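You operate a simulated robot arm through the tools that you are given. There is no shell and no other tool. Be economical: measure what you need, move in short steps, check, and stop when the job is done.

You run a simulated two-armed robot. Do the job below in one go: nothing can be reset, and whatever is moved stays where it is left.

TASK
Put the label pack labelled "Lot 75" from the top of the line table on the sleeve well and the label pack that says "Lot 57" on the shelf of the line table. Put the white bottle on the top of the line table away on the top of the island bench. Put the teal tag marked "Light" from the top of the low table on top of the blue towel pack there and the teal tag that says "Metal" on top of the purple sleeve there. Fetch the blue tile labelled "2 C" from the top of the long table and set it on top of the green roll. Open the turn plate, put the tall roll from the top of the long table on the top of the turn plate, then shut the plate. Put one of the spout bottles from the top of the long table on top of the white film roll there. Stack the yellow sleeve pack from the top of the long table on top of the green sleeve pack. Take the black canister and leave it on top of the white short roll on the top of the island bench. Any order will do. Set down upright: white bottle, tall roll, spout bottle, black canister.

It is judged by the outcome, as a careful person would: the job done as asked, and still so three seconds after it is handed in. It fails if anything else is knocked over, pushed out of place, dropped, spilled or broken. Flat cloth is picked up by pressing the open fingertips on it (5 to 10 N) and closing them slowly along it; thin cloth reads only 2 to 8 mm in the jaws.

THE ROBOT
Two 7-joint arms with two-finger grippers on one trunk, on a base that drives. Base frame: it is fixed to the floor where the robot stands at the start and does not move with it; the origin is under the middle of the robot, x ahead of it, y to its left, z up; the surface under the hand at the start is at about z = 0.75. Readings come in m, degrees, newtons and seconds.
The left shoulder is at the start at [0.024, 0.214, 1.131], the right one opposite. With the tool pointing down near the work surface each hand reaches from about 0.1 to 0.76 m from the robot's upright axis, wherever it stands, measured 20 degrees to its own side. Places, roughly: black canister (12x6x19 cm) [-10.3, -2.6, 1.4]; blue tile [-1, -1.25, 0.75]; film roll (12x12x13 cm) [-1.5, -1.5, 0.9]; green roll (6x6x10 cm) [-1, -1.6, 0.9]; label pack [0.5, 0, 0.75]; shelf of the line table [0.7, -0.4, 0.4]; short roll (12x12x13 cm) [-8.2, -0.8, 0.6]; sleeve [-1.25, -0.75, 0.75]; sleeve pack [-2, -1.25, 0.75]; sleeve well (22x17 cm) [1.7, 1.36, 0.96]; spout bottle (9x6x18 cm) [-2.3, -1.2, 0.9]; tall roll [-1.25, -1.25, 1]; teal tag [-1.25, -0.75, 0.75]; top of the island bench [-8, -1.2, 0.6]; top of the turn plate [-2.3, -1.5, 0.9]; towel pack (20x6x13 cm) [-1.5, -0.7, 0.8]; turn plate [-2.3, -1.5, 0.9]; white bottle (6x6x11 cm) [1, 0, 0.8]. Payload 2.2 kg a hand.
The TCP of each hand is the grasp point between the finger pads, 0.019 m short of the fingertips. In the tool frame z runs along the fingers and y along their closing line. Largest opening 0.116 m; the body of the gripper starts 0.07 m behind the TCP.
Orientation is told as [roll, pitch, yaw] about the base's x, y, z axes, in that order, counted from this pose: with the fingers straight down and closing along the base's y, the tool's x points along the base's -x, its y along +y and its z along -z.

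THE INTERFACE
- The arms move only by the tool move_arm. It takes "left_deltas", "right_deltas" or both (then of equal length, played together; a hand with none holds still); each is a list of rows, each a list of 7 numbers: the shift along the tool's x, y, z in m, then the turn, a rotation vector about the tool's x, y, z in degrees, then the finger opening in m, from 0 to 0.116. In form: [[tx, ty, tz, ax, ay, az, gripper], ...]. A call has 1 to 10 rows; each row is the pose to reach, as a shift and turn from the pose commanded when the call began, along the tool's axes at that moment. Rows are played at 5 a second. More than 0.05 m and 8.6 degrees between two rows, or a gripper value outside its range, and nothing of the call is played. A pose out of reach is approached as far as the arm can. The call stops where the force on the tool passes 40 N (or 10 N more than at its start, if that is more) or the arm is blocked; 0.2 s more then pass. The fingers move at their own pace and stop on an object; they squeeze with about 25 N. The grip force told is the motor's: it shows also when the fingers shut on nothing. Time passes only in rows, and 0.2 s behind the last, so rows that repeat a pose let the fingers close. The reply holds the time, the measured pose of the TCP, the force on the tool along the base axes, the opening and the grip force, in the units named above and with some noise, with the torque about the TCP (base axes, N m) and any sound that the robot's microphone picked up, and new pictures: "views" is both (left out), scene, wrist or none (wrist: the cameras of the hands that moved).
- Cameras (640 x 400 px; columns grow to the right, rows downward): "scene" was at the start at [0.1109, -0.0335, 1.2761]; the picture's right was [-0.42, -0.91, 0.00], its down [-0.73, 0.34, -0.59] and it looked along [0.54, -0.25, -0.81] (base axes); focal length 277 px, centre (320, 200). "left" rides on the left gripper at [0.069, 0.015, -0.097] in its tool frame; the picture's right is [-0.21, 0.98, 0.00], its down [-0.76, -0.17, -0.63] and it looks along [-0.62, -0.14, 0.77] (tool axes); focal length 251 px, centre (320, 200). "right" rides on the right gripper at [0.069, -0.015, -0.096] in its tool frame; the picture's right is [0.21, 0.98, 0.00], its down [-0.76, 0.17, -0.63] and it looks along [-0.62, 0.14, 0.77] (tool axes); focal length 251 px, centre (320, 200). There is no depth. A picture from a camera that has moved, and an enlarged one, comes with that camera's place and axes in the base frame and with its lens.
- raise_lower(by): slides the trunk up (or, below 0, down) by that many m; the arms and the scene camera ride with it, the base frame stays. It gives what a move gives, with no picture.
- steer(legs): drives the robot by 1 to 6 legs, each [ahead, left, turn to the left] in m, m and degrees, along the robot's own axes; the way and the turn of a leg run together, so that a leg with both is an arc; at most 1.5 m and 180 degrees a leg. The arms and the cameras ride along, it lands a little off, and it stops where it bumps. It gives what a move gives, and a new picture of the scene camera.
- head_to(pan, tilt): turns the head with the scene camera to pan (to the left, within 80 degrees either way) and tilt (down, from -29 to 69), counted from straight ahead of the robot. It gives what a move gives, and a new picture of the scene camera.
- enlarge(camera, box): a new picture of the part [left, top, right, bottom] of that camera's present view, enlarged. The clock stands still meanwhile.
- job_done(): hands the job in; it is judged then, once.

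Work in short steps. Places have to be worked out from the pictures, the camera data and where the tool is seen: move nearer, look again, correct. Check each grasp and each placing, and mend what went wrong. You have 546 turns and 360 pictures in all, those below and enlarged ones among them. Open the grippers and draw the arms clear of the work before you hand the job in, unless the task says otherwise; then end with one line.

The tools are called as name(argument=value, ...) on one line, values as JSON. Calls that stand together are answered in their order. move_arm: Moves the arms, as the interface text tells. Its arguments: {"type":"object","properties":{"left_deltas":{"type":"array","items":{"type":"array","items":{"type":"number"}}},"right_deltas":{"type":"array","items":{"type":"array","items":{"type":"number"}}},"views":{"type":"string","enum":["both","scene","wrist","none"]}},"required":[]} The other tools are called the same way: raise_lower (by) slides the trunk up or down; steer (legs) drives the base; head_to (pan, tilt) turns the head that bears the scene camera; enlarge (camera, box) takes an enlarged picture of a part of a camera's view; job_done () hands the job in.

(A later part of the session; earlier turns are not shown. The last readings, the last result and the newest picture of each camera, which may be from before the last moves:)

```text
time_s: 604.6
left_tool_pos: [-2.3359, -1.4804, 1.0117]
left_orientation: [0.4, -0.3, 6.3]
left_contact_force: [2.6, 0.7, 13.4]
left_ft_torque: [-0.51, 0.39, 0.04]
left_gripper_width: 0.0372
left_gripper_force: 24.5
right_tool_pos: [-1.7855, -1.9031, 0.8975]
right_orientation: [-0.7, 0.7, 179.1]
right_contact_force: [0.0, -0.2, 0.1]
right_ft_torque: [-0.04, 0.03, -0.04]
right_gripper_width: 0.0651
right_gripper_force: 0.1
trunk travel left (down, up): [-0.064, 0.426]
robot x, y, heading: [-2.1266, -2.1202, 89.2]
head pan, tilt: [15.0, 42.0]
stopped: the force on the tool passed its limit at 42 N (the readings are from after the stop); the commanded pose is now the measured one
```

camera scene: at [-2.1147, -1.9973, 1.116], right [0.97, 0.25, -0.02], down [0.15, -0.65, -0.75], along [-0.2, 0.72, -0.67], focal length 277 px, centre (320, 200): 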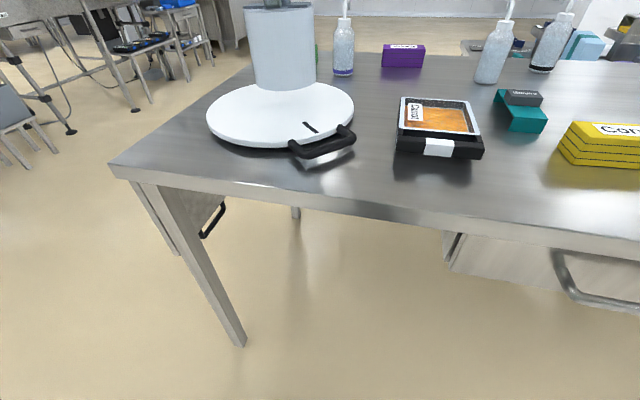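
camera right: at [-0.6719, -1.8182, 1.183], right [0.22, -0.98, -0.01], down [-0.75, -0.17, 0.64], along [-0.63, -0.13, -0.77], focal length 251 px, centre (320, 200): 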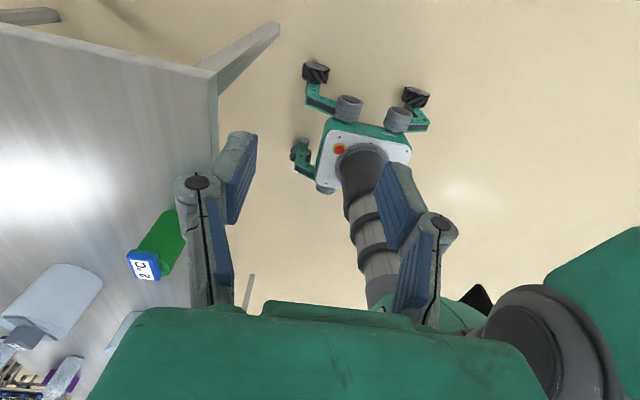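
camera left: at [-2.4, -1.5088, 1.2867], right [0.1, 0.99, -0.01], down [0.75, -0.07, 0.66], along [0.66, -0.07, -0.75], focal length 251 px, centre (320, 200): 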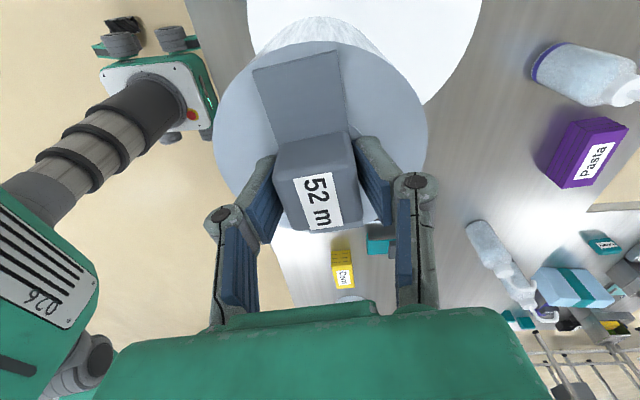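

The roll rests on the plate at (−2.337,−1.480). Release and rise.

move_arm(left_deltas=[[0, 0, -0.001, 0, 0, 0, 0.05], [0, 0, -0.001, 0, 0, 0, 0.07], [0, 0, -0.001, 0, 0, 0, 0.07], [0, 0, -0.03, 0, 0, 0, 0.08], [0, 0, -0.07, 0, 0, 0, 0.08], [0, 0, -0.11, 0, 0, 0, 0.08], [0, 0, -0.15, 0, 0, 0, 0.08]])

```text
time_s: 606.2
left_tool_pos: [-2.3273, -1.5126, 1.098]
left_orientation: [0.1, -0.2, 6.3]
left_contact_force: [-0.2, 0.4, -0.1]
left_ft_torque: [-0.06, 0.01, 0.03]
left_gripper_width: 0.0797
left_gripper_force: 0.0
left hand out of reach, approached as far as the arm can: row 5, 6, 7
right_tool_pos: [-1.7844, -1.9022, 0.8969]
right_orientation: [-0.7, 0.8, 179.0]
right_contact_force: [-0.3, 0.3, 0.5]
right_ft_torque: [0.03, 0.01, 0.02]
right_gripper_width: 0.0649
right_gripper_force: 0.1
trunk travel left (down, up): [-0.064, 0.426]
robot x, y, heading: [-2.1271, -2.119, 89.3]
head pan, tilt: [15.0, 42.0]
camera scene: at [-2.1456, -1.9968, 1.0809], right [0.97, 0.25, 0.0], down [0.16, -0.65, -0.74], along [-0.19, 0.72, -0.67], focal length 277 px, centre (320, 200)
camera left: at [-2.3976, -1.5059, 1.1946], right [0.11, 0.99, 0.0], down [0.77, -0.08, 0.63], along [0.63, -0.07, -0.77], focal length 251 px, centre (320, 200)
```

scene: 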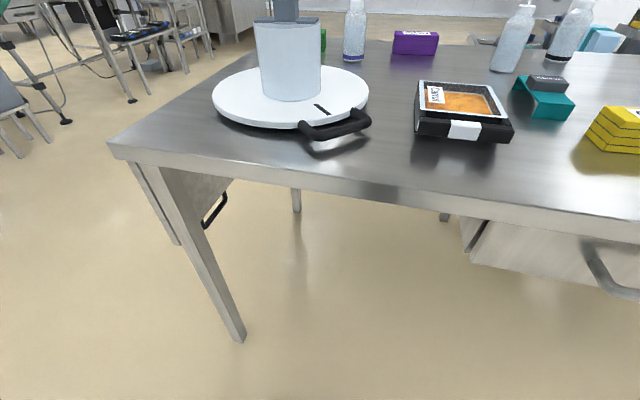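
left: 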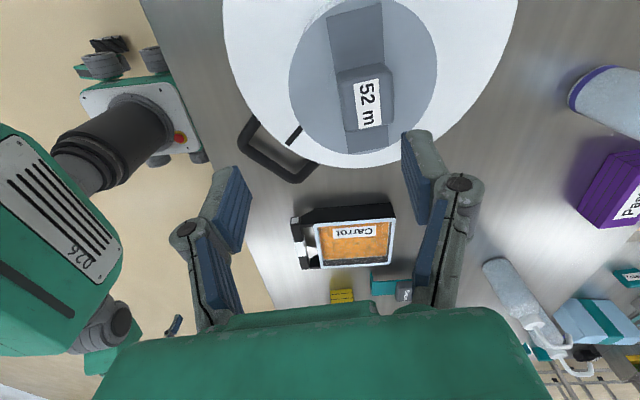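

Tall roll stands on the plate. Raise the trunk a little and bring the left hand over the handle to shut the plate.

raise_lower(by=0.15)

move_arm(left_deltas=[[-0.02, -0.021, 0, 0, 0, -7.5, 0.05], [-0.04, -0.043, 0, 0, 0, -15, 0.05], [-0.06, -0.064, 0, 0, 0, -22.5, 0.05], [-0.08, -0.086, 0, 0, 0, -30, 0.05], [-0.101, -0.107, 0, 0, 0, -37.7, 0.036], [-0.101, -0.107, 0.04, 0, 0, -37.7, 0.036], [-0.101, -0.107, 0.08, 0, 0, -37.7, 0.036], [-0.101, -0.107, 0.12, 0, 0, -37.7, 0.036]])

```text
time_s: 608.0
left_tool_pos: [-2.3272, -1.5123, 1.2492]
left_orientation: [0.2, -0.2, 6.5]
left_contact_force: [-0.6, 0.7, -0.5]
left_ft_torque: [0.01, 0.02, 0.0]
left_gripper_width: 0.0802
left_gripper_force: 0.1
right_tool_pos: [-1.7841, -1.9024, 1.0464]
right_orientation: [-0.7, 0.6, 179.0]
right_contact_force: [0.1, 0.5, 0.1]
right_ft_torque: [0.03, 0.02, 0.0]
right_gripper_width: 0.0651
right_gripper_force: 0.1
trunk travel left (down, up): [-0.214, 0.276]
robot x, y, heading: [-2.1274, -2.1211, 89.2]
head pan, tilt: [15.0, 42.0]
```

```text
time_s: 609.8
left_tool_pos: [-2.2169, -1.6087, 1.1262]
left_orientation: [-0.1, -0.3, 44.1]
left_contact_force: [0.4, 0.4, -0.7]
left_ft_torque: [-0.02, 0.03, -0.02]
left_gripper_width: 0.0359
left_gripper_force: 0.1
right_tool_pos: [-1.7851, -1.9015, 1.0459]
right_orientation: [-0.6, 0.7, 179.0]
right_contact_force: [0.6, -0.6, -0.2]
right_ft_torque: [-0.03, 0.02, 0.02]
right_gripper_width: 0.0648
right_gripper_force: 0.0
trunk travel left (down, up): [-0.214, 0.276]
robot x, y, heading: [-2.129, -2.1192, 89.6]
head pan, tilt: [15.0, 42.0]
camera scene: at [-2.1454, -1.9969, 1.231], right [0.97, 0.25, 0.0], down [0.16, -0.65, -0.74], along [-0.19, 0.72, -0.67], focal length 277 px, centre (320, 200)
camera left: at [-2.2769, -1.6461, 1.2233], right [-0.53, 0.85, 0.0], down [0.66, 0.4, 0.64], along [0.54, 0.34, -0.77], focal length 251 px, centre (320, 200)
```

scene: 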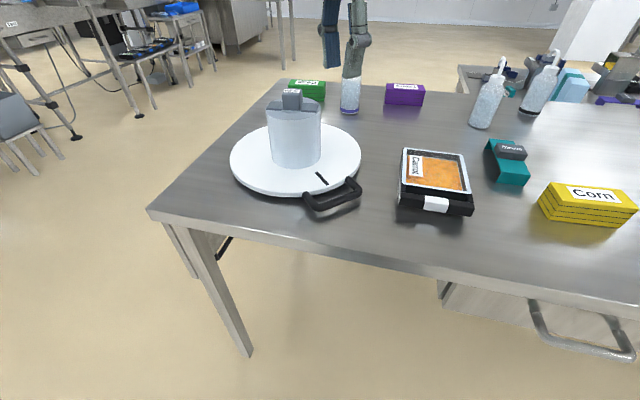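
left: 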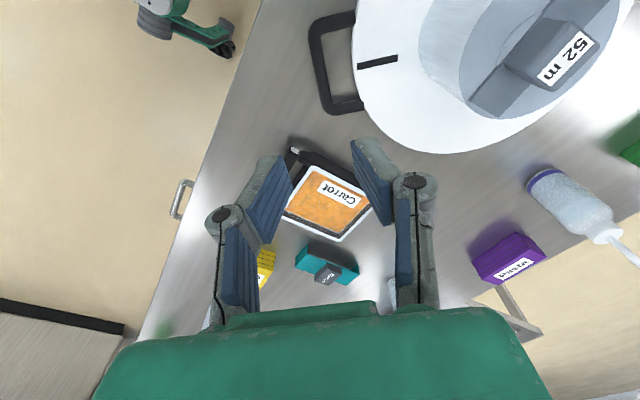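

Descend beside the bar and check.

move_arm(left_deltas=[[0, 0.002, 0.045, 0, 0, 0, 0.036], [0, 0.002, 0.09, 0, 0, 0, 0.036], [0, 0.002, 0.135, 0, 0, 0, 0.036], [0, 0.002, 0.18, 0, 0, 0, 0.036], [0, 0.002, 0.22, 0, 0, 0, 0.036]], views="wrist")

```text
time_s: 611.0
left_tool_pos: [-2.2152, -1.608, 0.9063]
left_orientation: [0.1, -0.2, 44.0]
left_contact_force: [0.5, 0.8, 0.6]
left_ft_torque: [-0.05, -0.01, 0.01]
left_gripper_width: 0.0361
left_gripper_force: 0.0
right_tool_pos: [-1.7834, -1.9011, 1.0468]
right_orientation: [-0.7, 0.7, 179.0]
right_contact_force: [-0.4, 0.7, 0.2]
right_ft_torque: [0.02, 0.02, 0.01]
right_gripper_width: 0.0652
right_gripper_force: 0.0
trunk travel left (down, up): [-0.214, 0.276]
robot x, y, heading: [-2.1276, -2.1173, 89.5]
head pan, tilt: [15.0, 42.0]
camera left: at [-2.2763, -1.6456, 1.0028], right [-0.52, 0.85, 0.0], down [0.66, 0.4, 0.64], along [0.54, 0.34, -0.77], focal length 251 px, centre (320, 200)
```

left: 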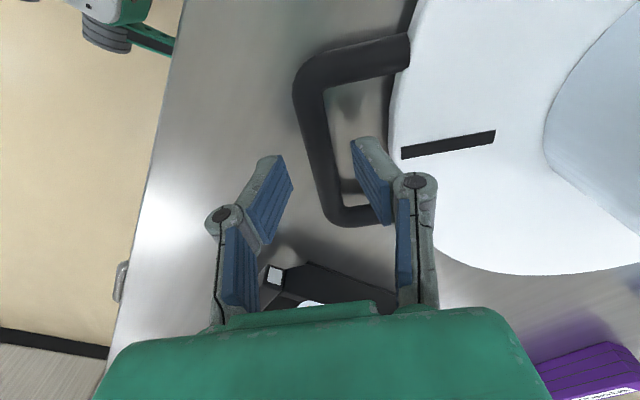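

move_arm(left_deltas=[[0, 0, 0.02, 0, 0, 0, 0.036], [0, 0, 0.032, 0, 0, 0, 0.036], [0, 0, 0.032, 0, 0, 0, 0.015], [0, 0, 0.032, 0, 0, 0, 0.008], [0, 0, 0.032, 0, 0, 0, 0.008]], views="wrist")

```text
time_s: 612.2
left_tool_pos: [-2.2139, -1.6088, 0.8758]
left_orientation: [0.0, -0.3, 44.0]
left_contact_force: [3.1, -1.2, -2.7]
left_ft_torque: [0.22, -0.31, -0.17]
left_gripper_width: 0.0128
left_gripper_force: 39.6
right_tool_pos: [-1.7834, -1.9024, 1.0468]
right_orientation: [-0.7, 0.7, 179.0]
right_contact_force: [0.0, -0.4, -0.7]
right_ft_torque: [-0.02, -0.04, -0.04]
right_gripper_width: 0.0648
right_gripper_force: 0.1
trunk travel left (down, up): [-0.214, 0.276]
robot x, y, heading: [-2.1271, -2.1189, 89.2]
head pan, tilt: [15.0, 42.0]
camera left: at [-2.2756, -1.6454, 0.9726], right [-0.52, 0.85, 0.0], down [0.66, 0.4, 0.64], along [0.54, 0.33, -0.77], focal length 251 px, centre (320, 200)
```

left: 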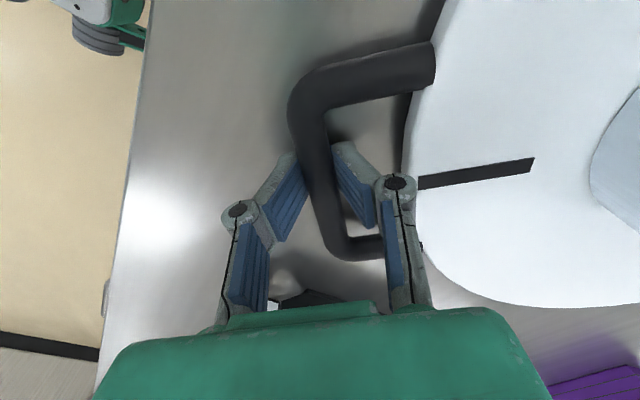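

Handle gripped. Turn the plate back clockwise along the same arc.

move_arm(left_deltas=[[0.016, 0.0016, 0, 0, 0, 5, 0.008], [0.0317, 0.0043, 0, 0, 0, 10, 0.008], [0.0471, 0.0081, 0, 0, 0, 15, 0.008], [0.0622, 0.0135, 0, 0, 0, 20, 0.008], [0.0768, 0.0196, 0, 0, 0, 25, 0.008], [0.0907, 0.0274, 0, 0, 0, 30, 0.008], [0.1038, 0.0364, 0, 0, 0, 35, 0.008], [0.1163, 0.0465, 0, 0, 0, 40, 0.008], [0.1288, 0.0588, 0, 0, 0, 45.5, 0.008]])

```text
time_s: 614.2
left_tool_pos: [-2.3519, -1.6564, 0.8743]
left_orientation: [0.2, -0.3, -1.5]
left_contact_force: [-4.9, -13.3, -3.8]
left_ft_torque: [-0.12, 0.47, 0.93]
left_gripper_width: 0.013
left_gripper_force: 39.4
right_tool_pos: [-1.7859, -1.9039, 1.0492]
right_orientation: [-0.8, 0.7, 179.0]
right_contact_force: [-0.5, 1.0, -0.5]
right_ft_torque: [-0.02, 0.0, 0.02]
right_gripper_width: 0.065
right_gripper_force: 0.0
trunk travel left (down, up): [-0.214, 0.276]
robot x, y, heading: [-2.1279, -2.12, 89.4]
head pan, tilt: [15.0, 42.0]
camera scene: at [-2.1489, -1.9993, 1.2312], right [0.97, 0.25, 0.0], down [0.17, -0.65, -0.74], along [-0.18, 0.72, -0.67], focal length 277 px, centre (320, 200)
camera left: at [-2.4206, -1.6392, 0.972], right [0.24, 0.97, 0.0], down [0.75, -0.19, 0.64], along [0.62, -0.15, -0.77], focal length 251 px, centre (320, 200)
```

scene: 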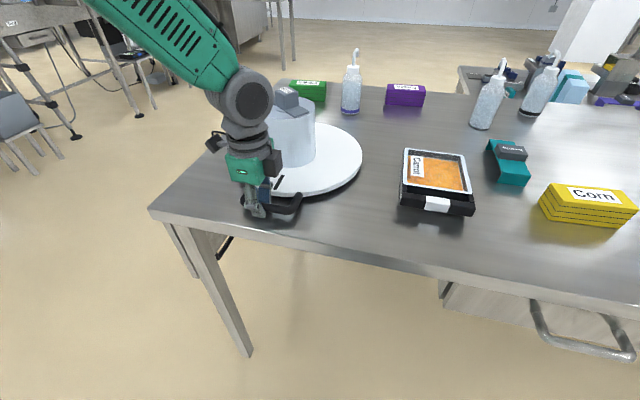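
left: 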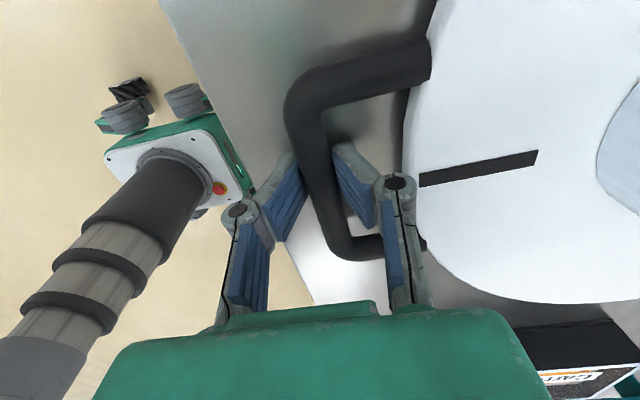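

Handle is back at its original place. Release and rise.

move_arm(left_deltas=[[0.002, 0, 0, 0, 0, 0.5, 0.008], [0, 0, 0, 0, 0, 0, 0.03], [0, 0, 0, 0, 0, 0, 0.036], [0, 0, -0.04, 0, 0, 0, 0.036], [0, 0, -0.085, 0, 0, 0, 0.05], [0, 0, -0.13, 0, 0, 0, 0.08], [0.0, -0.03, -0.17, 0, 0, 0, 0.08], [0.0, -0.07, -0.19, 0, 0, 0, 0.08]], views="scene")

enlarge(camera="scene", box=[200, 60, 420, 240])

```text
time_s: 616.0
left_tool_pos: [-2.3508, -1.7259, 1.0656]
left_orientation: [0.3, -0.2, -1.5]
left_contact_force: [0.8, 0.1, -0.4]
left_ft_torque: [0.02, 0.0, 0.02]
left_gripper_width: 0.0797
left_gripper_force: 0.1
right_tool_pos: [-1.7848, -1.9038, 1.0482]
right_orientation: [-0.9, 0.8, 179.1]
right_contact_force: [-0.4, 0.5, 0.2]
right_ft_torque: [0.01, 0.0, -0.01]
right_gripper_width: 0.0648
right_gripper_force: 0.2
trunk travel left (down, up): [-0.214, 0.276]
robot x, y, heading: [-2.1291, -2.1132, 89.3]
head pan, tilt: [15.0, 42.0]
camera scene: at [-2.1466, -2.0004, 1.2314], right [0.97, 0.25, 0.0], down [0.16, -0.65, -0.74], along [-0.18, 0.72, -0.67], focal length 277 px, centre (320, 200)
```

scene: 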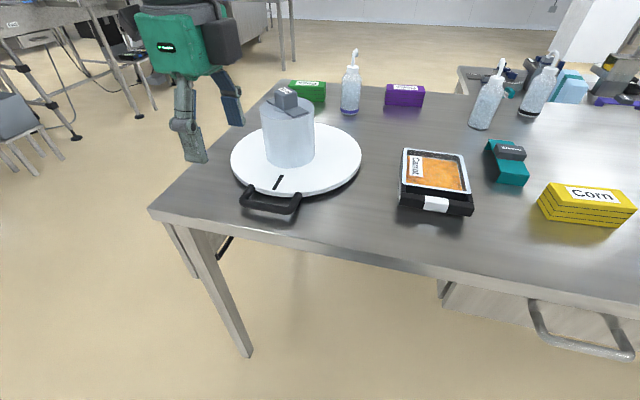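

```text
2.22 times, centred on (310, 150) of scene
camera zoom: at [-2.1466, -2.0004, 1.2314], right [0.97, 0.25, 0.0], down [0.16, -0.65, -0.74], along [-0.18, 0.72, -0.67], focal length 615 px, centre (342, 311)
```

zoom: 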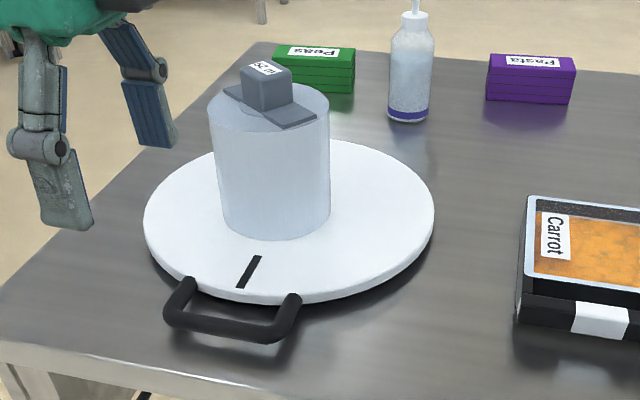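

Plate is shut with the roll on it. Next, the yellow pack with the right hand: move above it.

move_arm(right_deltas=[[0.003, -0.045, 0, 0, 0, 0, 0.09], [0.006, -0.09, 0, 0, 0, 0, 0.09], [0.009, -0.135, 0, 0, 0, 0, 0.09], [0.012, -0.18, 0, 0, 0, 0, 0.09], [0.015, -0.225, 0, 0, 0, 0, 0.09], [0.018, -0.27, 0, 0, 0, 0, 0.09], [0.021, -0.315, 0, 0, 0, 0, 0.09], [0.023, -0.36, 0, 0, 0, 0, 0.09], [0.025, -0.395, 0, 0, 0, 0, 0.09]])

```text
time_s: 618.0
left_tool_pos: [-2.3514, -1.7245, 1.0643]
left_orientation: [0.0, -0.2, -1.5]
left_contact_force: [0.8, 0.5, -0.8]
left_ft_torque: [-0.02, 0.03, 0.01]
left_gripper_width: 0.0801
left_gripper_force: 0.0
right_tool_pos: [-1.7534, -1.5066, 1.0538]
right_orientation: [-0.7, 0.8, 179.0]
right_contact_force: [-0.4, 0.7, 0.1]
right_ft_torque: [-0.04, 0.0, -0.01]
right_gripper_width: 0.0899
right_gripper_force: 0.0
trunk travel left (down, up): [-0.214, 0.276]
robot x, y, heading: [-2.1297, -2.1153, 89.5]
head pan, tilt: [15.0, 42.0]
camera scene: at [-2.1478, -1.9946, 1.2307], right [0.97, 0.25, 0.0], down [0.17, -0.65, -0.74], along [-0.18, 0.72, -0.67], focal length 277 px, centre (320, 200)
camera right: at [-1.6853, -1.495, 1.1518], right [0.2, -0.98, -0.01], down [-0.77, -0.16, 0.62], along [-0.61, -0.12, -0.78], focal length 251 px, centre (320, 200)
```

scene: 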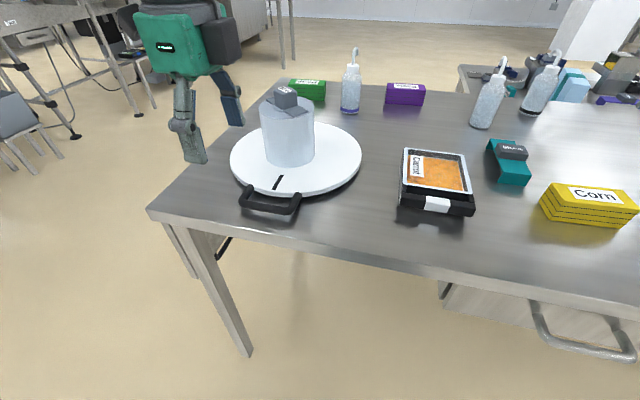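
right: 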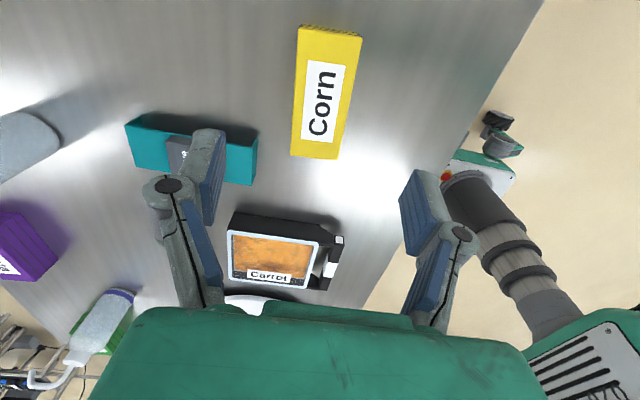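

Pack at (−1.755,−1.513), long axis ≈6°. Align and descend.

move_arm(right_deltas=[[0, 0.003, 0.04, 0, 0, -3, 0.09], [-0.001, 0.006, 0.08, 0, 0, -6, 0.09], [-0.001, 0.006, 0.12, 0, 0, -6, 0.09], [-0.001, 0.006, 0.155, 0, 0, -6, 0.09], [-0.001, 0.006, 0.176, 0, 0, -6, 0.09], [-0.001, 0.006, 0.176, 0, 0, -6, 0.05], [-0.001, 0.006, 0.176, 0, 0, -6, 0.04], [-0.001, 0.006, 0.176, 0, 0, -6, 0.04]], views="wrist")

```text
time_s: 619.8
left_tool_pos: [-2.3493, -1.7241, 1.0641]
left_orientation: [0.2, -0.2, -1.4]
left_contact_force: [0.4, 0.9, -0.2]
left_ft_torque: [-0.01, -0.02, -0.05]
left_gripper_width: 0.0801
left_gripper_force: 0.0
right_tool_pos: [-1.75, -1.5108, 0.874]
right_orientation: [-0.6, 0.8, -175.0]
right_contact_force: [0.2, 0.4, 0.7]
right_ft_torque: [0.02, -0.06, -0.02]
right_gripper_width: 0.0546
right_gripper_force: 24.8
trunk travel left (down, up): [-0.214, 0.276]
robot x, y, heading: [-2.1283, -2.1188, 89.4]
head pan, tilt: [15.0, 42.0]
camera right: at [-1.6848, -1.4925, 0.9725], right [0.3, -0.95, -0.01], down [-0.75, -0.24, 0.62], along [-0.59, -0.18, -0.78], focal length 251 px, centre (320, 200)
```

right: 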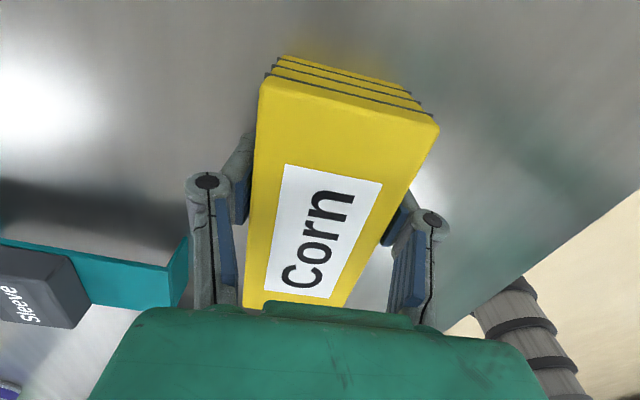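

Gripped. Lift.

move_arm(right_deltas=[[0, 0, -0.04, 0, 0, 0, 0.04], [0, 0, -0.08, 0, 0, 0, 0.04], [0, 0, -0.12, 0, 0, 0, 0.04], [0, 0, -0.16, 0, 0, 0, 0.04], [0, 0.04, -0.18, 0, 0, 0, 0.04], [0, 0.08, -0.2, 0, 0, 0, 0.04], [0, 0.12, -0.2, 0, 0, 0, 0.04]], views="none")

```text
time_s: 621.4
left_tool_pos: [-2.3502, -1.7265, 1.0647]
left_orientation: [0.3, -0.3, -1.4]
left_contact_force: [0.1, 0.6, 0.0]
left_ft_torque: [-0.01, 0.01, 0.01]
left_gripper_width: 0.08
left_gripper_force: 0.0
right_tool_pos: [-1.7425, -1.6355, 1.0757]
right_orientation: [-0.7, 0.9, -175.0]
right_contact_force: [0.1, -0.2, -1.9]
right_ft_torque: [-0.03, -0.01, 0.02]
right_gripper_width: 0.0546
right_gripper_force: 25.0
trunk travel left (down, up): [-0.214, 0.276]
robot x, y, heading: [-2.1286, -2.119, 89.3]
head pan, tilt: [15.0, 42.0]
```

Drive back, then around to the west end of the table.

steer(legs=[[-0.4, 0, 0]])

raise_lower(by=-0.13)

steer(legs=[[0, 0.55, 0], [0, 0.55, 0.7], [0.8, 0, 0], [0.8, 0, 0]])

```text
time_s: 623.9
left_tool_pos: [-2.3542, -2.1305, 1.0639]
left_orientation: [0.1, -0.2, -1.6]
left_contact_force: [-0.2, 0.3, 0.3]
left_ft_torque: [0.03, -0.01, 0.0]
left_gripper_width: 0.0799
left_gripper_force: 0.0
right_tool_pos: [-1.7476, -2.0398, 1.0751]
right_orientation: [-0.6, 0.8, -175.2]
right_contact_force: [0.2, -0.1, -2.0]
right_ft_torque: [0.0, -0.03, 0.04]
right_gripper_width: 0.0543
right_gripper_force: 25.2
trunk travel left (down, up): [-0.214, 0.276]
robot x, y, heading: [-2.1307, -2.5252, 89.0]
head pan, tilt: [15.0, 42.0]
camera scene: at [-2.1515, -2.4014, 1.231], right [0.97, 0.25, 0.0], down [0.16, -0.65, -0.74], along [-0.18, 0.72, -0.67], focal length 277 px, centre (320, 200)
```

scene: 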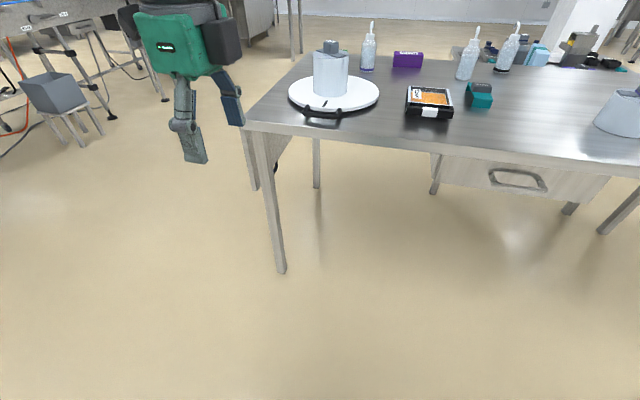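

```text
time_s: 625.5
left_tool_pos: [-2.3555, -2.1323, 0.9367]
left_orientation: [0.4, -0.2, -1.6]
left_contact_force: [-0.9, -0.3, 0.1]
left_ft_torque: [0.02, 0.02, -0.01]
left_gripper_width: 0.0799
left_gripper_force: 0.0
right_tool_pos: [-1.7488, -2.0418, 0.9465]
right_orientation: [-0.8, 0.8, -175.1]
right_contact_force: [0.2, 0.5, -3.0]
right_ft_torque: [0.01, 0.02, -0.01]
right_gripper_width: 0.0545
right_gripper_force: 24.9
trunk travel left (down, up): [-0.084, 0.406]
robot x, y, heading: [-2.1318, -2.5226, 89.2]
head pan, tilt: [15.0, 42.0]
```

```text
time_s: 639.2
left_tool_pos: [-3.4338, -0.5141, 0.9357]
left_orientation: [0.2, -0.2, -1.3]
left_contact_force: [0.4, -0.1, -0.2]
left_ft_torque: [0.01, -0.04, -0.03]
left_gripper_width: 0.0801
left_gripper_force: 0.0
right_tool_pos: [-2.8266, -0.4211, 0.9458]
right_orientation: [-0.7, 0.9, -175.0]
right_contact_force: [0.1, 0.3, -2.4]
right_ft_torque: [-0.02, -0.07, 0.01]
right_gripper_width: 0.0545
right_gripper_force: 25.2
trunk travel left (down, up): [-0.084, 0.406]
robot x, y, heading: [-3.2157, -0.9033, 89.8]
head pan, tilt: [15.0, 42.0]
camera scene: at [-3.2299, -0.783, 1.101], right [0.97, 0.25, 0.0], down [0.17, -0.65, -0.74], along [-0.19, 0.72, -0.67], focal length 277 px, centre (320, 200)
```

scene: 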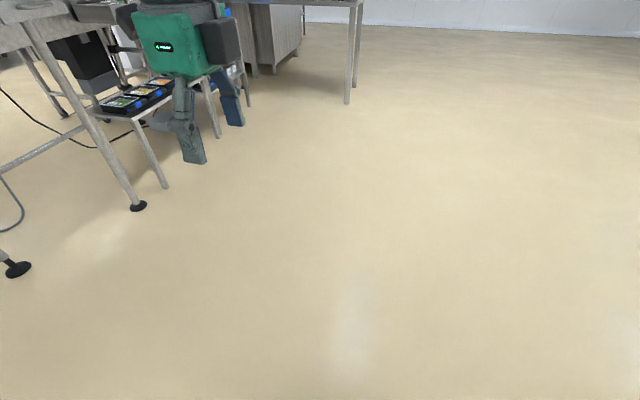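

Turn right to face the table's west end.

steer(legs=[[0, 0, -90]])

head_to(pan=-15, tilt=30)

```text
time_s: 643.4
left_tool_pos: [-2.8244, -0.6814, 0.9361]
left_orientation: [0.5, -0.2, -90.9]
left_contact_force: [-0.6, -1.4, -0.2]
left_ft_torque: [0.02, -0.01, 0.01]
left_gripper_width: 0.0801
left_gripper_force: 0.1
right_tool_pos: [-2.7291, -1.2878, 0.947]
right_orientation: [-0.9, 0.8, 95.4]
right_contact_force: [0.3, -0.8, -2.0]
right_ft_torque: [0.0, 0.01, 0.03]
right_gripper_width: 0.0544
right_gripper_force: 24.7
trunk travel left (down, up): [-0.084, 0.406]
robot x, y, heading: [-3.2109, -0.9016, -0.2]
head pan, tilt: [15.0, 42.0]
camera scene: at [-3.0877, -0.8862, 1.101], right [0.25, -0.97, 0.0], down [-0.65, -0.17, -0.74], along [0.72, 0.19, -0.67], focal length 277 px, centre (320, 200)
```

scene: 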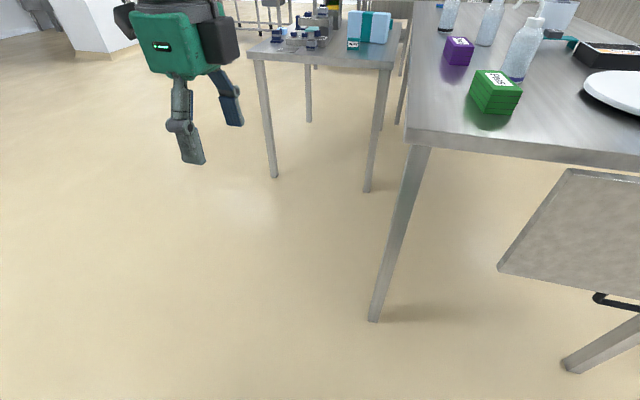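

```text
time_s: 644.4
left_tool_pos: [-2.8256, -0.6809, 0.9379]
left_orientation: [0.5, -0.4, -90.9]
left_contact_force: [-0.4, 0.4, -0.7]
left_ft_torque: [0.02, 0.02, -0.02]
left_gripper_width: 0.08
left_gripper_force: 0.0
right_tool_pos: [-2.7299, -1.2877, 0.9492]
right_orientation: [-0.9, 0.8, 95.4]
right_contact_force: [0.6, 0.3, -2.8]
right_ft_torque: [-0.05, 0.0, 0.01]
right_gripper_width: 0.0545
right_gripper_force: 25.5
trunk travel left (down, up): [-0.084, 0.406]
robot x, y, heading: [-3.2084, -0.9073, -0.1]
head pan, tilt: [-15.0, 30.0]
camera scene: at [-3.0812, -0.9313, 1.1192], right [-0.26, -0.96, 0.0], down [-0.49, 0.13, -0.86], along [0.83, -0.23, -0.5], focal length 277 px, centre (320, 200)
```

scene: 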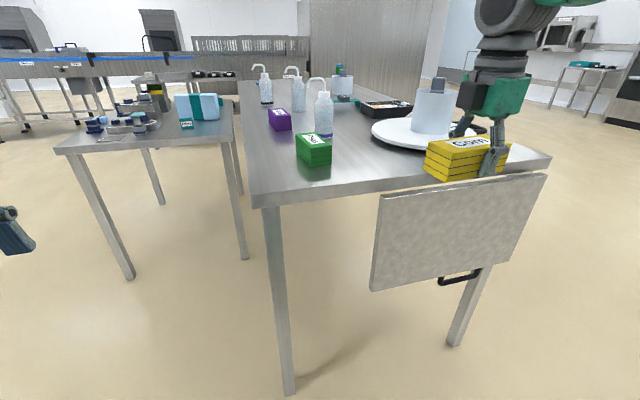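

Raise and rotate the pack to be along x (10 rows), staying west of the table objects.

move_arm(right_deltas=[[0, 0, -0.02, 0, 0, 8.5, 0.04], [0, 0, -0.04, 0, 0, 17, 0.04], [0, 0, -0.06, 0, 0, 25.5, 0.04], [0, 0, -0.08, 0, 0, 34, 0.04], [0, 0, -0.1, 0, 0, 42.5, 0.04], [0, 0, -0.1, 0, 0, 51, 0.04], [0, 0, -0.1, 0, 0, 59.5, 0.04], [0, 0, -0.1, 0, 0, 68, 0.04], [0, 0, -0.1, 0, 0, 76.5, 0.04], [0, 0, -0.1, 0, 0, 85, 0.04]], views="none")

steer(legs=[[0.16, 0, 0]])

enlarge(camera="right", box=[0, 0, 640, 400])

```text
time_s: 646.6
left_tool_pos: [-2.8254, -0.6803, 0.9368]
left_orientation: [0.6, -0.2, -91.0]
left_contact_force: [0.4, -0.1, -0.6]
left_ft_torque: [0.01, -0.02, 0.0]
left_gripper_width: 0.0799
left_gripper_force: 0.2
right_tool_pos: [-2.7325, -1.2859, 1.0487]
right_orientation: [-0.9, -1.0, 10.2]
right_contact_force: [-0.3, -0.3, -1.6]
right_ft_torque: [-0.04, 0.03, 0.0]
right_gripper_width: 0.0545
right_gripper_force: 24.5
trunk travel left (down, up): [-0.084, 0.406]
robot x, y, heading: [-3.2103, -0.9078, -0.3]
head pan, tilt: [-15.0, 30.0]
```

```text
time_s: 648.0
left_tool_pos: [-2.6626, -0.6813, 0.9343]
left_orientation: [0.4, -0.2, -91.1]
left_contact_force: [0.5, -0.2, -0.3]
left_ft_torque: [0.02, 0.03, -0.02]
left_gripper_width: 0.0801
left_gripper_force: 0.1
right_tool_pos: [-2.5695, -1.2866, 1.0471]
right_orientation: [-0.8, -0.8, 10.5]
right_contact_force: [0.2, -0.4, -2.7]
right_ft_torque: [-0.05, 0.09, 0.0]
right_gripper_width: 0.0545
right_gripper_force: 24.8
trunk travel left (down, up): [-0.084, 0.406]
robot x, y, heading: [-3.0506, -0.9057, -0.2]
head pan, tilt: [-15.0, 30.0]
camera scene: at [-2.9183, -0.9314, 1.1191], right [-0.26, -0.96, 0.0], down [-0.49, 0.13, -0.86], along [0.83, -0.23, -0.5], focal length 277 px, centre (320, 200)
```

scene: 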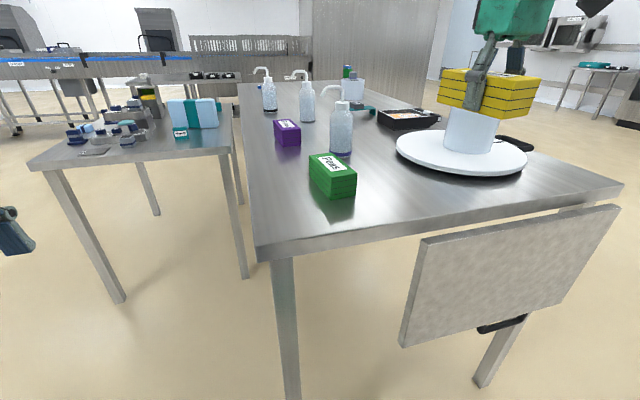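

```text
1.00 times, centred on (320, 200) of right (not enlarged: the box is as wide or as high as the picture)
camera zoom: at [-2.6365, -1.313, 1.1442], right [-0.39, 0.92, -0.02], down [0.7, 0.31, 0.64], along [0.6, 0.23, -0.77], focal length 251 px, centre (320, 200)
```

zoom: 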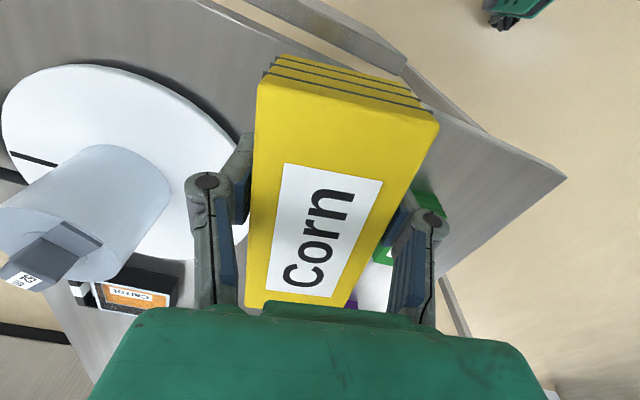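

Green pack centre ≈(−2.412,−1.095), yaw ≈4°. Move the yellow pack above it.

move_arm(right_deltas=[[-0.032, 0.026, 0, 0, 0, 1, 0.04], [-0.063, 0.053, 0, 0, 0, 2, 0.04], [-0.095, 0.079, 0, 0, 0, 3, 0.04], [-0.127, 0.105, 0, 0, 0, 4, 0.04], [-0.158, 0.132, 0, 0, 0, 5, 0.04], [-0.19, 0.158, 0, 0, 0, 6, 0.04]], views="scene")

enlarge(camera="scene", box=[250, 80, 410, 220])

```text
time_s: 649.4
left_tool_pos: [-2.6631, -0.6795, 0.936]
left_orientation: [0.6, -0.5, -91.1]
left_contact_force: [-0.2, -0.4, -0.2]
left_ft_torque: [0.01, 0.03, 0.02]
left_gripper_width: 0.08
left_gripper_force: 0.0
right_tool_pos: [-2.4121, -1.0945, 1.0487]
right_orientation: [-0.9, -0.7, 4.4]
right_contact_force: [0.1, 0.3, -1.2]
right_ft_torque: [0.0, 0.1, 0.01]
right_gripper_width: 0.0544
right_gripper_force: 24.8
trunk travel left (down, up): [-0.084, 0.406]
robot x, y, heading: [-3.047, -0.9024, 0.1]
head pan, tilt: [-15.0, 30.0]
camera scene: at [-2.9158, -0.929, 1.1187], right [-0.26, -0.96, 0.0], down [-0.49, 0.13, -0.86], along [0.83, -0.23, -0.51], focal length 277 px, centre (320, 200)
```

scene: 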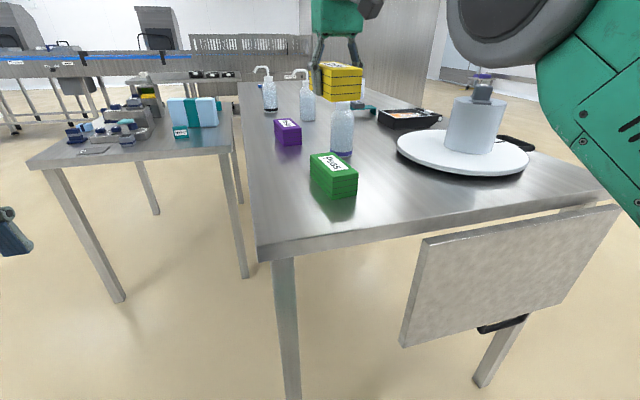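

```text
2.86 times, centred on (330, 150) of scene
camera zoom: at [-2.9158, -0.929, 1.1187], right [-0.26, -0.96, 0.0], down [-0.49, 0.13, -0.86], along [0.83, -0.23, -0.51], focal length 790 px, centre (291, 343)
```

zoom: 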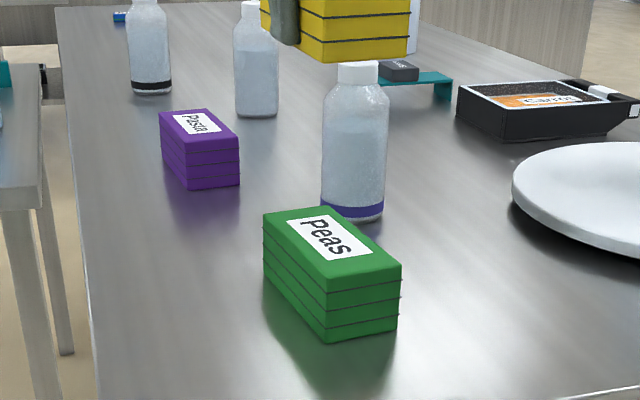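

Refine (yaw +2°) and lower to just above the green pack.

move_arm(right_deltas=[[0.003, 0, 0.035, 0, 0, -1, 0.04], [0.006, 0.001, 0.07, 0, 0, -2, 0.04], [0.006, 0.001, 0.1, 0, 0, -2, 0.04], [0.006, 0.001, 0.115, 0, 0, -2, 0.04], [0.006, 0.001, 0.115, 0, 0, -2, 0.04]], views="scene")

enlarge(camera="scene", box=[250, 80, 410, 220])

```text
time_s: 650.6
left_tool_pos: [-2.6655, -0.6805, 0.9383]
left_orientation: [0.8, -0.2, -91.1]
left_contact_force: [1.1, 0.5, -0.2]
left_ft_torque: [0.0, 0.0, 0.05]
left_gripper_width: 0.08
left_gripper_force: 0.0
right_tool_pos: [-2.4185, -1.0965, 0.9331]
right_orientation: [-0.9, -0.9, 6.4]
right_contact_force: [0.9, 0.0, -2.0]
right_ft_torque: [0.0, 0.06, 0.02]
right_gripper_width: 0.0546
right_gripper_force: 24.7
trunk travel left (down, up): [-0.084, 0.406]
robot x, y, heading: [-3.0485, -0.9063, -0.4]
head pan, tilt: [-15.0, 30.0]
camera scene: at [-2.9186, -0.9302, 1.1192], right [-0.26, -0.96, 0.0], down [-0.49, 0.13, -0.86], along [0.83, -0.23, -0.5], focal length 277 px, centre (320, 200)
```

scene: 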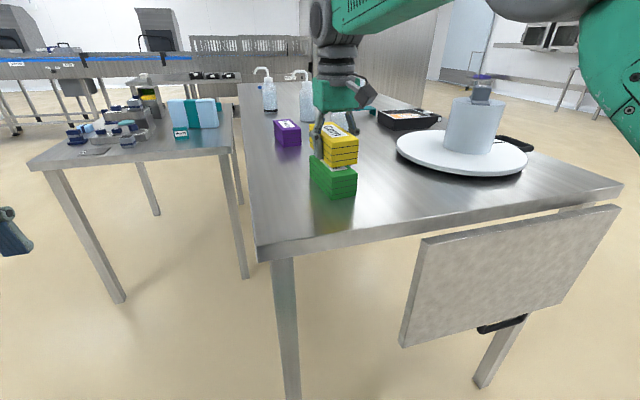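

```text
2.86 times, centred on (330, 150) of scene
camera zoom: at [-2.9186, -0.9302, 1.1192], right [-0.26, -0.96, 0.0], down [-0.49, 0.13, -0.86], along [0.83, -0.23, -0.5], focal length 790 px, centre (291, 343)
```

zoom: 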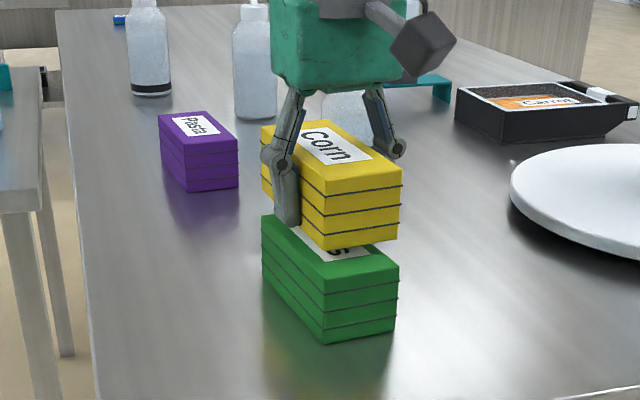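

Well aligned. Lower to contact.

move_arm(right_deltas=[[0, 0, 0.006, 0, 0, 0, 0.04], [0, 0, 0.012, 0, 0, 0, 0.04], [0, 0, 0.015, 0, 0, 0, 0.04]], views="none")

```text
time_s: 651.4
left_tool_pos: [-2.6666, -0.6801, 0.9376]
left_orientation: [0.8, -0.3, -91.1]
left_contact_force: [0.9, -0.3, 0.1]
left_ft_torque: [-0.01, -0.04, 0.0]
left_gripper_width: 0.0801
left_gripper_force: 0.0
right_tool_pos: [-2.4184, -1.0953, 0.9232]
right_orientation: [-1.0, -1.3, 6.4]
right_contact_force: [2.3, -1.0, 14.0]
right_ft_torque: [-0.09, 0.41, 0.05]
right_gripper_width: 0.0545
right_gripper_force: 25.0
trunk travel left (down, up): [-0.084, 0.406]
robot x, y, heading: [-3.0487, -0.9049, -0.4]
head pan, tilt: [-15.0, 30.0]
```

Contact at 14 N. Ease slightly, open, and rise.

move_arm(right_deltas=[[0, 0, -0.002, 0, 0, 0, 0.04], [0, 0, -0.002, 0, 0, 0, 0.065], [0, 0, -0.002, 0, 0, 0, 0.085], [0, 0, -0.002, 0, 0, 0, 0.085], [0, 0, -0.04, 0, 0, 0, 0.085], [0, 0, -0.08, 0, 0, 0, 0.085], [0, 0, -0.12, 0, 0, 0, 0.085], [0.04, 0, -0.14, 0, 0, 0, 0.085], [0.08, 0, -0.15, 0, 0, 0, 0.085]], views="scene")

enlarge(camera="scene", box=[250, 80, 410, 220])

```text
time_s: 653.4
left_tool_pos: [-2.6662, -0.6804, 0.9373]
left_orientation: [0.7, -0.4, -91.0]
left_contact_force: [-0.2, -0.2, -0.2]
left_ft_torque: [-0.01, 0.0, -0.03]
left_gripper_width: 0.0798
left_gripper_force: 0.0
right_tool_pos: [-2.5013, -1.1005, 1.0677]
right_orientation: [-0.9, -1.1, 6.4]
right_contact_force: [0.6, -0.4, 0.5]
right_ft_torque: [0.01, -0.01, 0.02]
right_gripper_width: 0.0853
right_gripper_force: 0.1
trunk travel left (down, up): [-0.084, 0.406]
robot x, y, heading: [-3.0526, -0.9046, -0.3]
head pan, tilt: [-15.0, 30.0]
camera scene: at [-2.9204, -0.9303, 1.1195], right [-0.26, -0.96, 0.0], down [-0.48, 0.13, -0.86], along [0.83, -0.23, -0.5], focal length 277 px, centre (320, 200)
```

scene: 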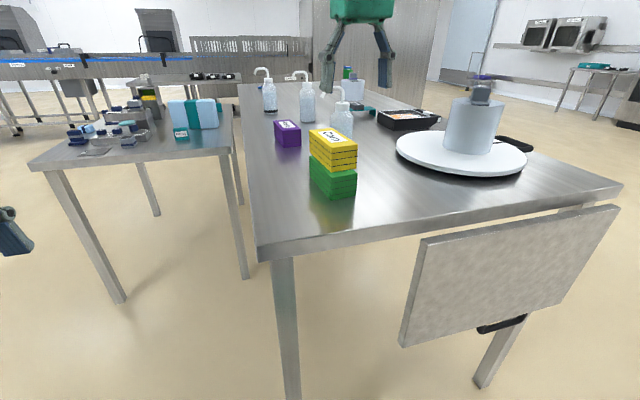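

```text
2.86 times, centred on (330, 150) of scene
camera zoom: at [-2.9204, -0.9303, 1.1195], right [-0.26, -0.96, 0.0], down [-0.48, 0.13, -0.86], along [0.83, -0.23, -0.5], focal length 790 px, centre (291, 343)
```

zoom: 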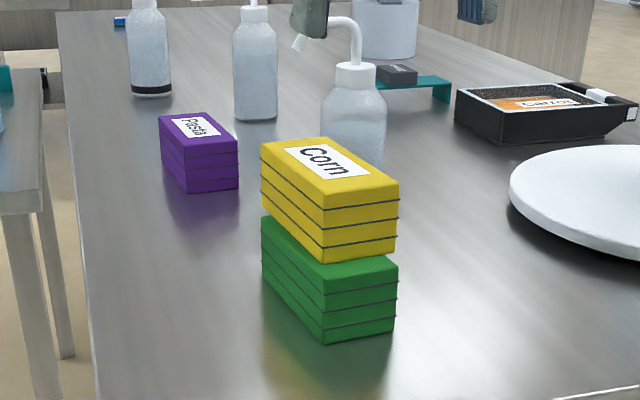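

Yellow pack is stacked on the green one. For the spout bottle at ≈(−2.263,−1.165) I'll grip its cap from above, jaws closing along x. Rotate the right hand and raise.

move_arm(right_deltas=[[0, 0, -0.01, 0, 0, -8.4, 0.085], [0, 0, -0.02, 0, 0, -16.8, 0.085], [0, 0, -0.03, 0, 0, -25.2, 0.085], [0, 0, -0.04, 0, 0, -33.6, 0.085], [0, 0, -0.05, 0, 0, -42, 0.085], [0, 0, -0.06, 0, 0, -50.4, 0.085], [0, 0, -0.06, 0, 0, -58.8, 0.085], [0, 0, -0.06, 0, 0, -67.2, 0.085], [0, 0, -0.06, 0, 0, -75.6, 0.085], [0, 0, -0.06, 0, 0, -84, 0.085]], views="none")

enlarge(camera="right", box=[0, 0, 640, 400])

```text
time_s: 655.6
left_tool_pos: [-2.6652, -0.6807, 0.9379]
left_orientation: [0.7, -0.2, -91.1]
left_contact_force: [0.8, 1.4, -0.6]
left_ft_torque: [-0.01, -0.01, 0.0]
left_gripper_width: 0.0802
left_gripper_force: 0.1
right_tool_pos: [-2.502, -1.1028, 1.1276]
right_orientation: [-1.0, 0.9, 90.5]
right_contact_force: [0.0, -1.2, 0.3]
right_ft_torque: [0.02, -0.03, 0.03]
right_gripper_width: 0.0851
right_gripper_force: 0.0
trunk travel left (down, up): [-0.084, 0.406]
robot x, y, heading: [-3.0491, -0.908, -0.1]
head pan, tilt: [-15.0, 30.0]
```

```text
1.00 times, centred on (320, 200) of right (not enlarged: the box is as wide or as high as the picture)
camera zoom: at [-2.4884, -1.1709, 1.227], right [-0.97, -0.22, -0.02], down [-0.19, 0.76, 0.62], along [-0.13, 0.61, -0.79], focal length 251 px, centre (320, 200)
```

zoom: 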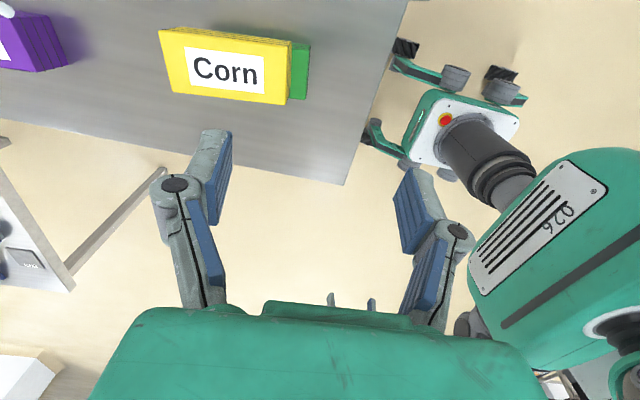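

steer(legs=[[0.11, 0, 0]])

enlarge(camera="scene", box=[250, 60, 450, 220])

```text
time_s: 656.8
left_tool_pos: [-2.5563, -0.6817, 0.9378]
left_orientation: [0.6, -0.3, -91.0]
left_contact_force: [1.2, -0.1, -0.8]
left_ft_torque: [-0.01, -0.01, 0.01]
left_gripper_width: 0.0798
left_gripper_force: 0.1
right_tool_pos: [-2.3926, -1.1014, 1.1277]
right_orientation: [-1.1, 0.8, 90.6]
right_contact_force: [0.7, 0.7, -0.1]
right_ft_torque: [0.02, 0.07, 0.0]
right_gripper_width: 0.0852
right_gripper_force: 0.0
trunk travel left (down, up): [-0.084, 0.406]
robot x, y, heading: [-2.9445, -0.909, 0.0]
head pan, tilt: [-15.0, 30.0]
camera scene: at [-2.8098, -0.9308, 1.1192], right [-0.26, -0.97, 0.0], down [-0.49, 0.13, -0.86], along [0.83, -0.23, -0.5], focal length 277 px, centre (320, 200)
```

scene: 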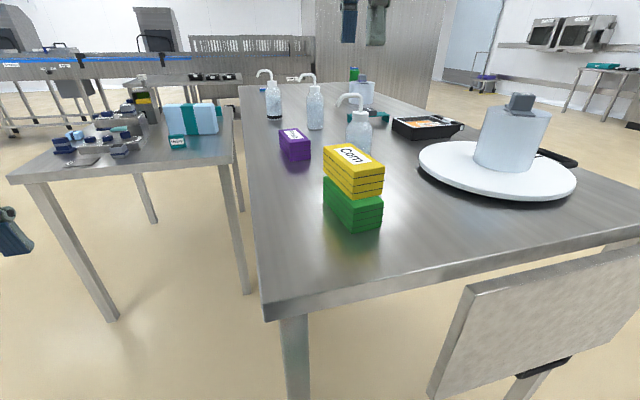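

```text
2.50 times, centred on (350, 140) of scene
camera zoom: at [-2.8098, -0.9308, 1.1192], right [-0.26, -0.97, 0.0], down [-0.49, 0.13, -0.86], along [0.83, -0.23, -0.5], focal length 691 px, centre (245, 350)
```

zoom: 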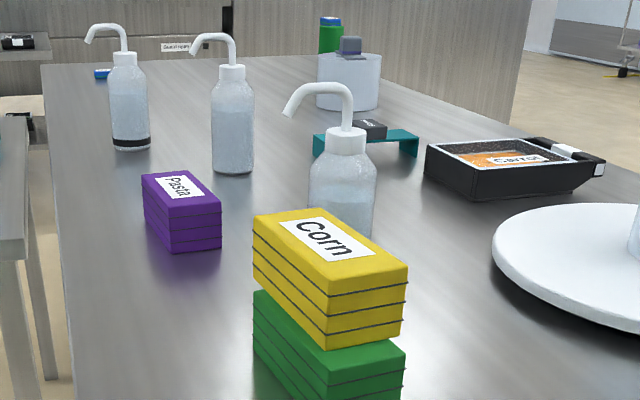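

Move over the bottle's cap (≈(−2.263,−1.17)).

move_arm(right_deltas=[[0.023, -0.043, 0, 0, 0, 0, 0.085], [0.046, -0.087, 0, 0, 0, 0, 0.085], [0.069, -0.13, 0, 0, 0, 0, 0.085], [0.069, -0.13, 0, 0, 0, 0, 0.085]])

```text
time_s: 657.8
left_tool_pos: [-2.5584, -0.6795, 0.9379]
left_orientation: [0.7, -0.3, -90.8]
left_contact_force: [0.0, 0.3, -0.3]
left_ft_torque: [-0.02, 0.03, 0.01]
left_gripper_width: 0.0799
left_gripper_force: 0.1
right_tool_pos: [-2.331, -1.1539, 1.1168]
right_orientation: [-1.2, 0.8, 90.5]
right_contact_force: [0.1, -0.3, 0.0]
right_ft_torque: [-0.02, 0.03, 0.02]
right_gripper_width: 0.085
right_gripper_force: 0.0
right hand out of reach, approached as far as the arm can: row 2, 3, 4
trunk travel left (down, up): [-0.084, 0.406]
robot x, y, heading: [-2.9426, -0.9058, -0.1]
head pan, tilt: [-15.0, 30.0]
camera scene: at [-2.8097, -0.9304, 1.1192], right [-0.26, -0.97, 0.0], down [-0.49, 0.13, -0.86], along [0.83, -0.23, -0.5], focal length 277 px, centre (320, 200)
camera right: at [-2.3164, -1.222, 1.2159], right [-0.97, -0.22, -0.02], down [-0.19, 0.76, 0.62], along [-0.13, 0.61, -0.79], focal length 251 px, centre (320, 200)
```

scene: 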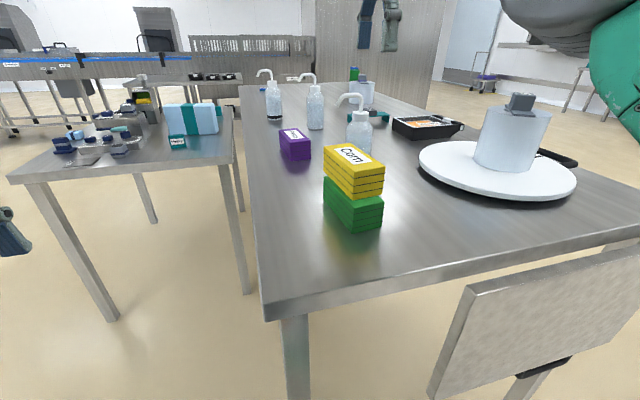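
right: 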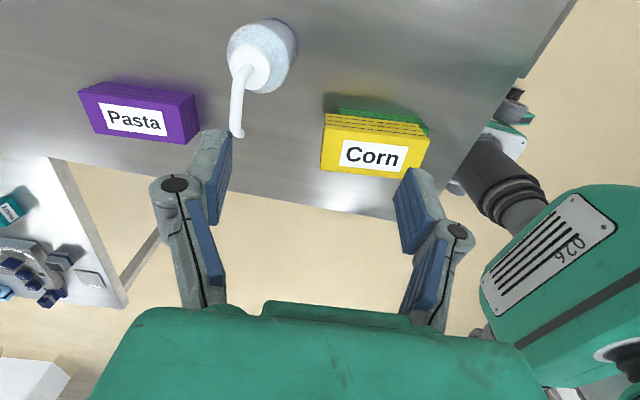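

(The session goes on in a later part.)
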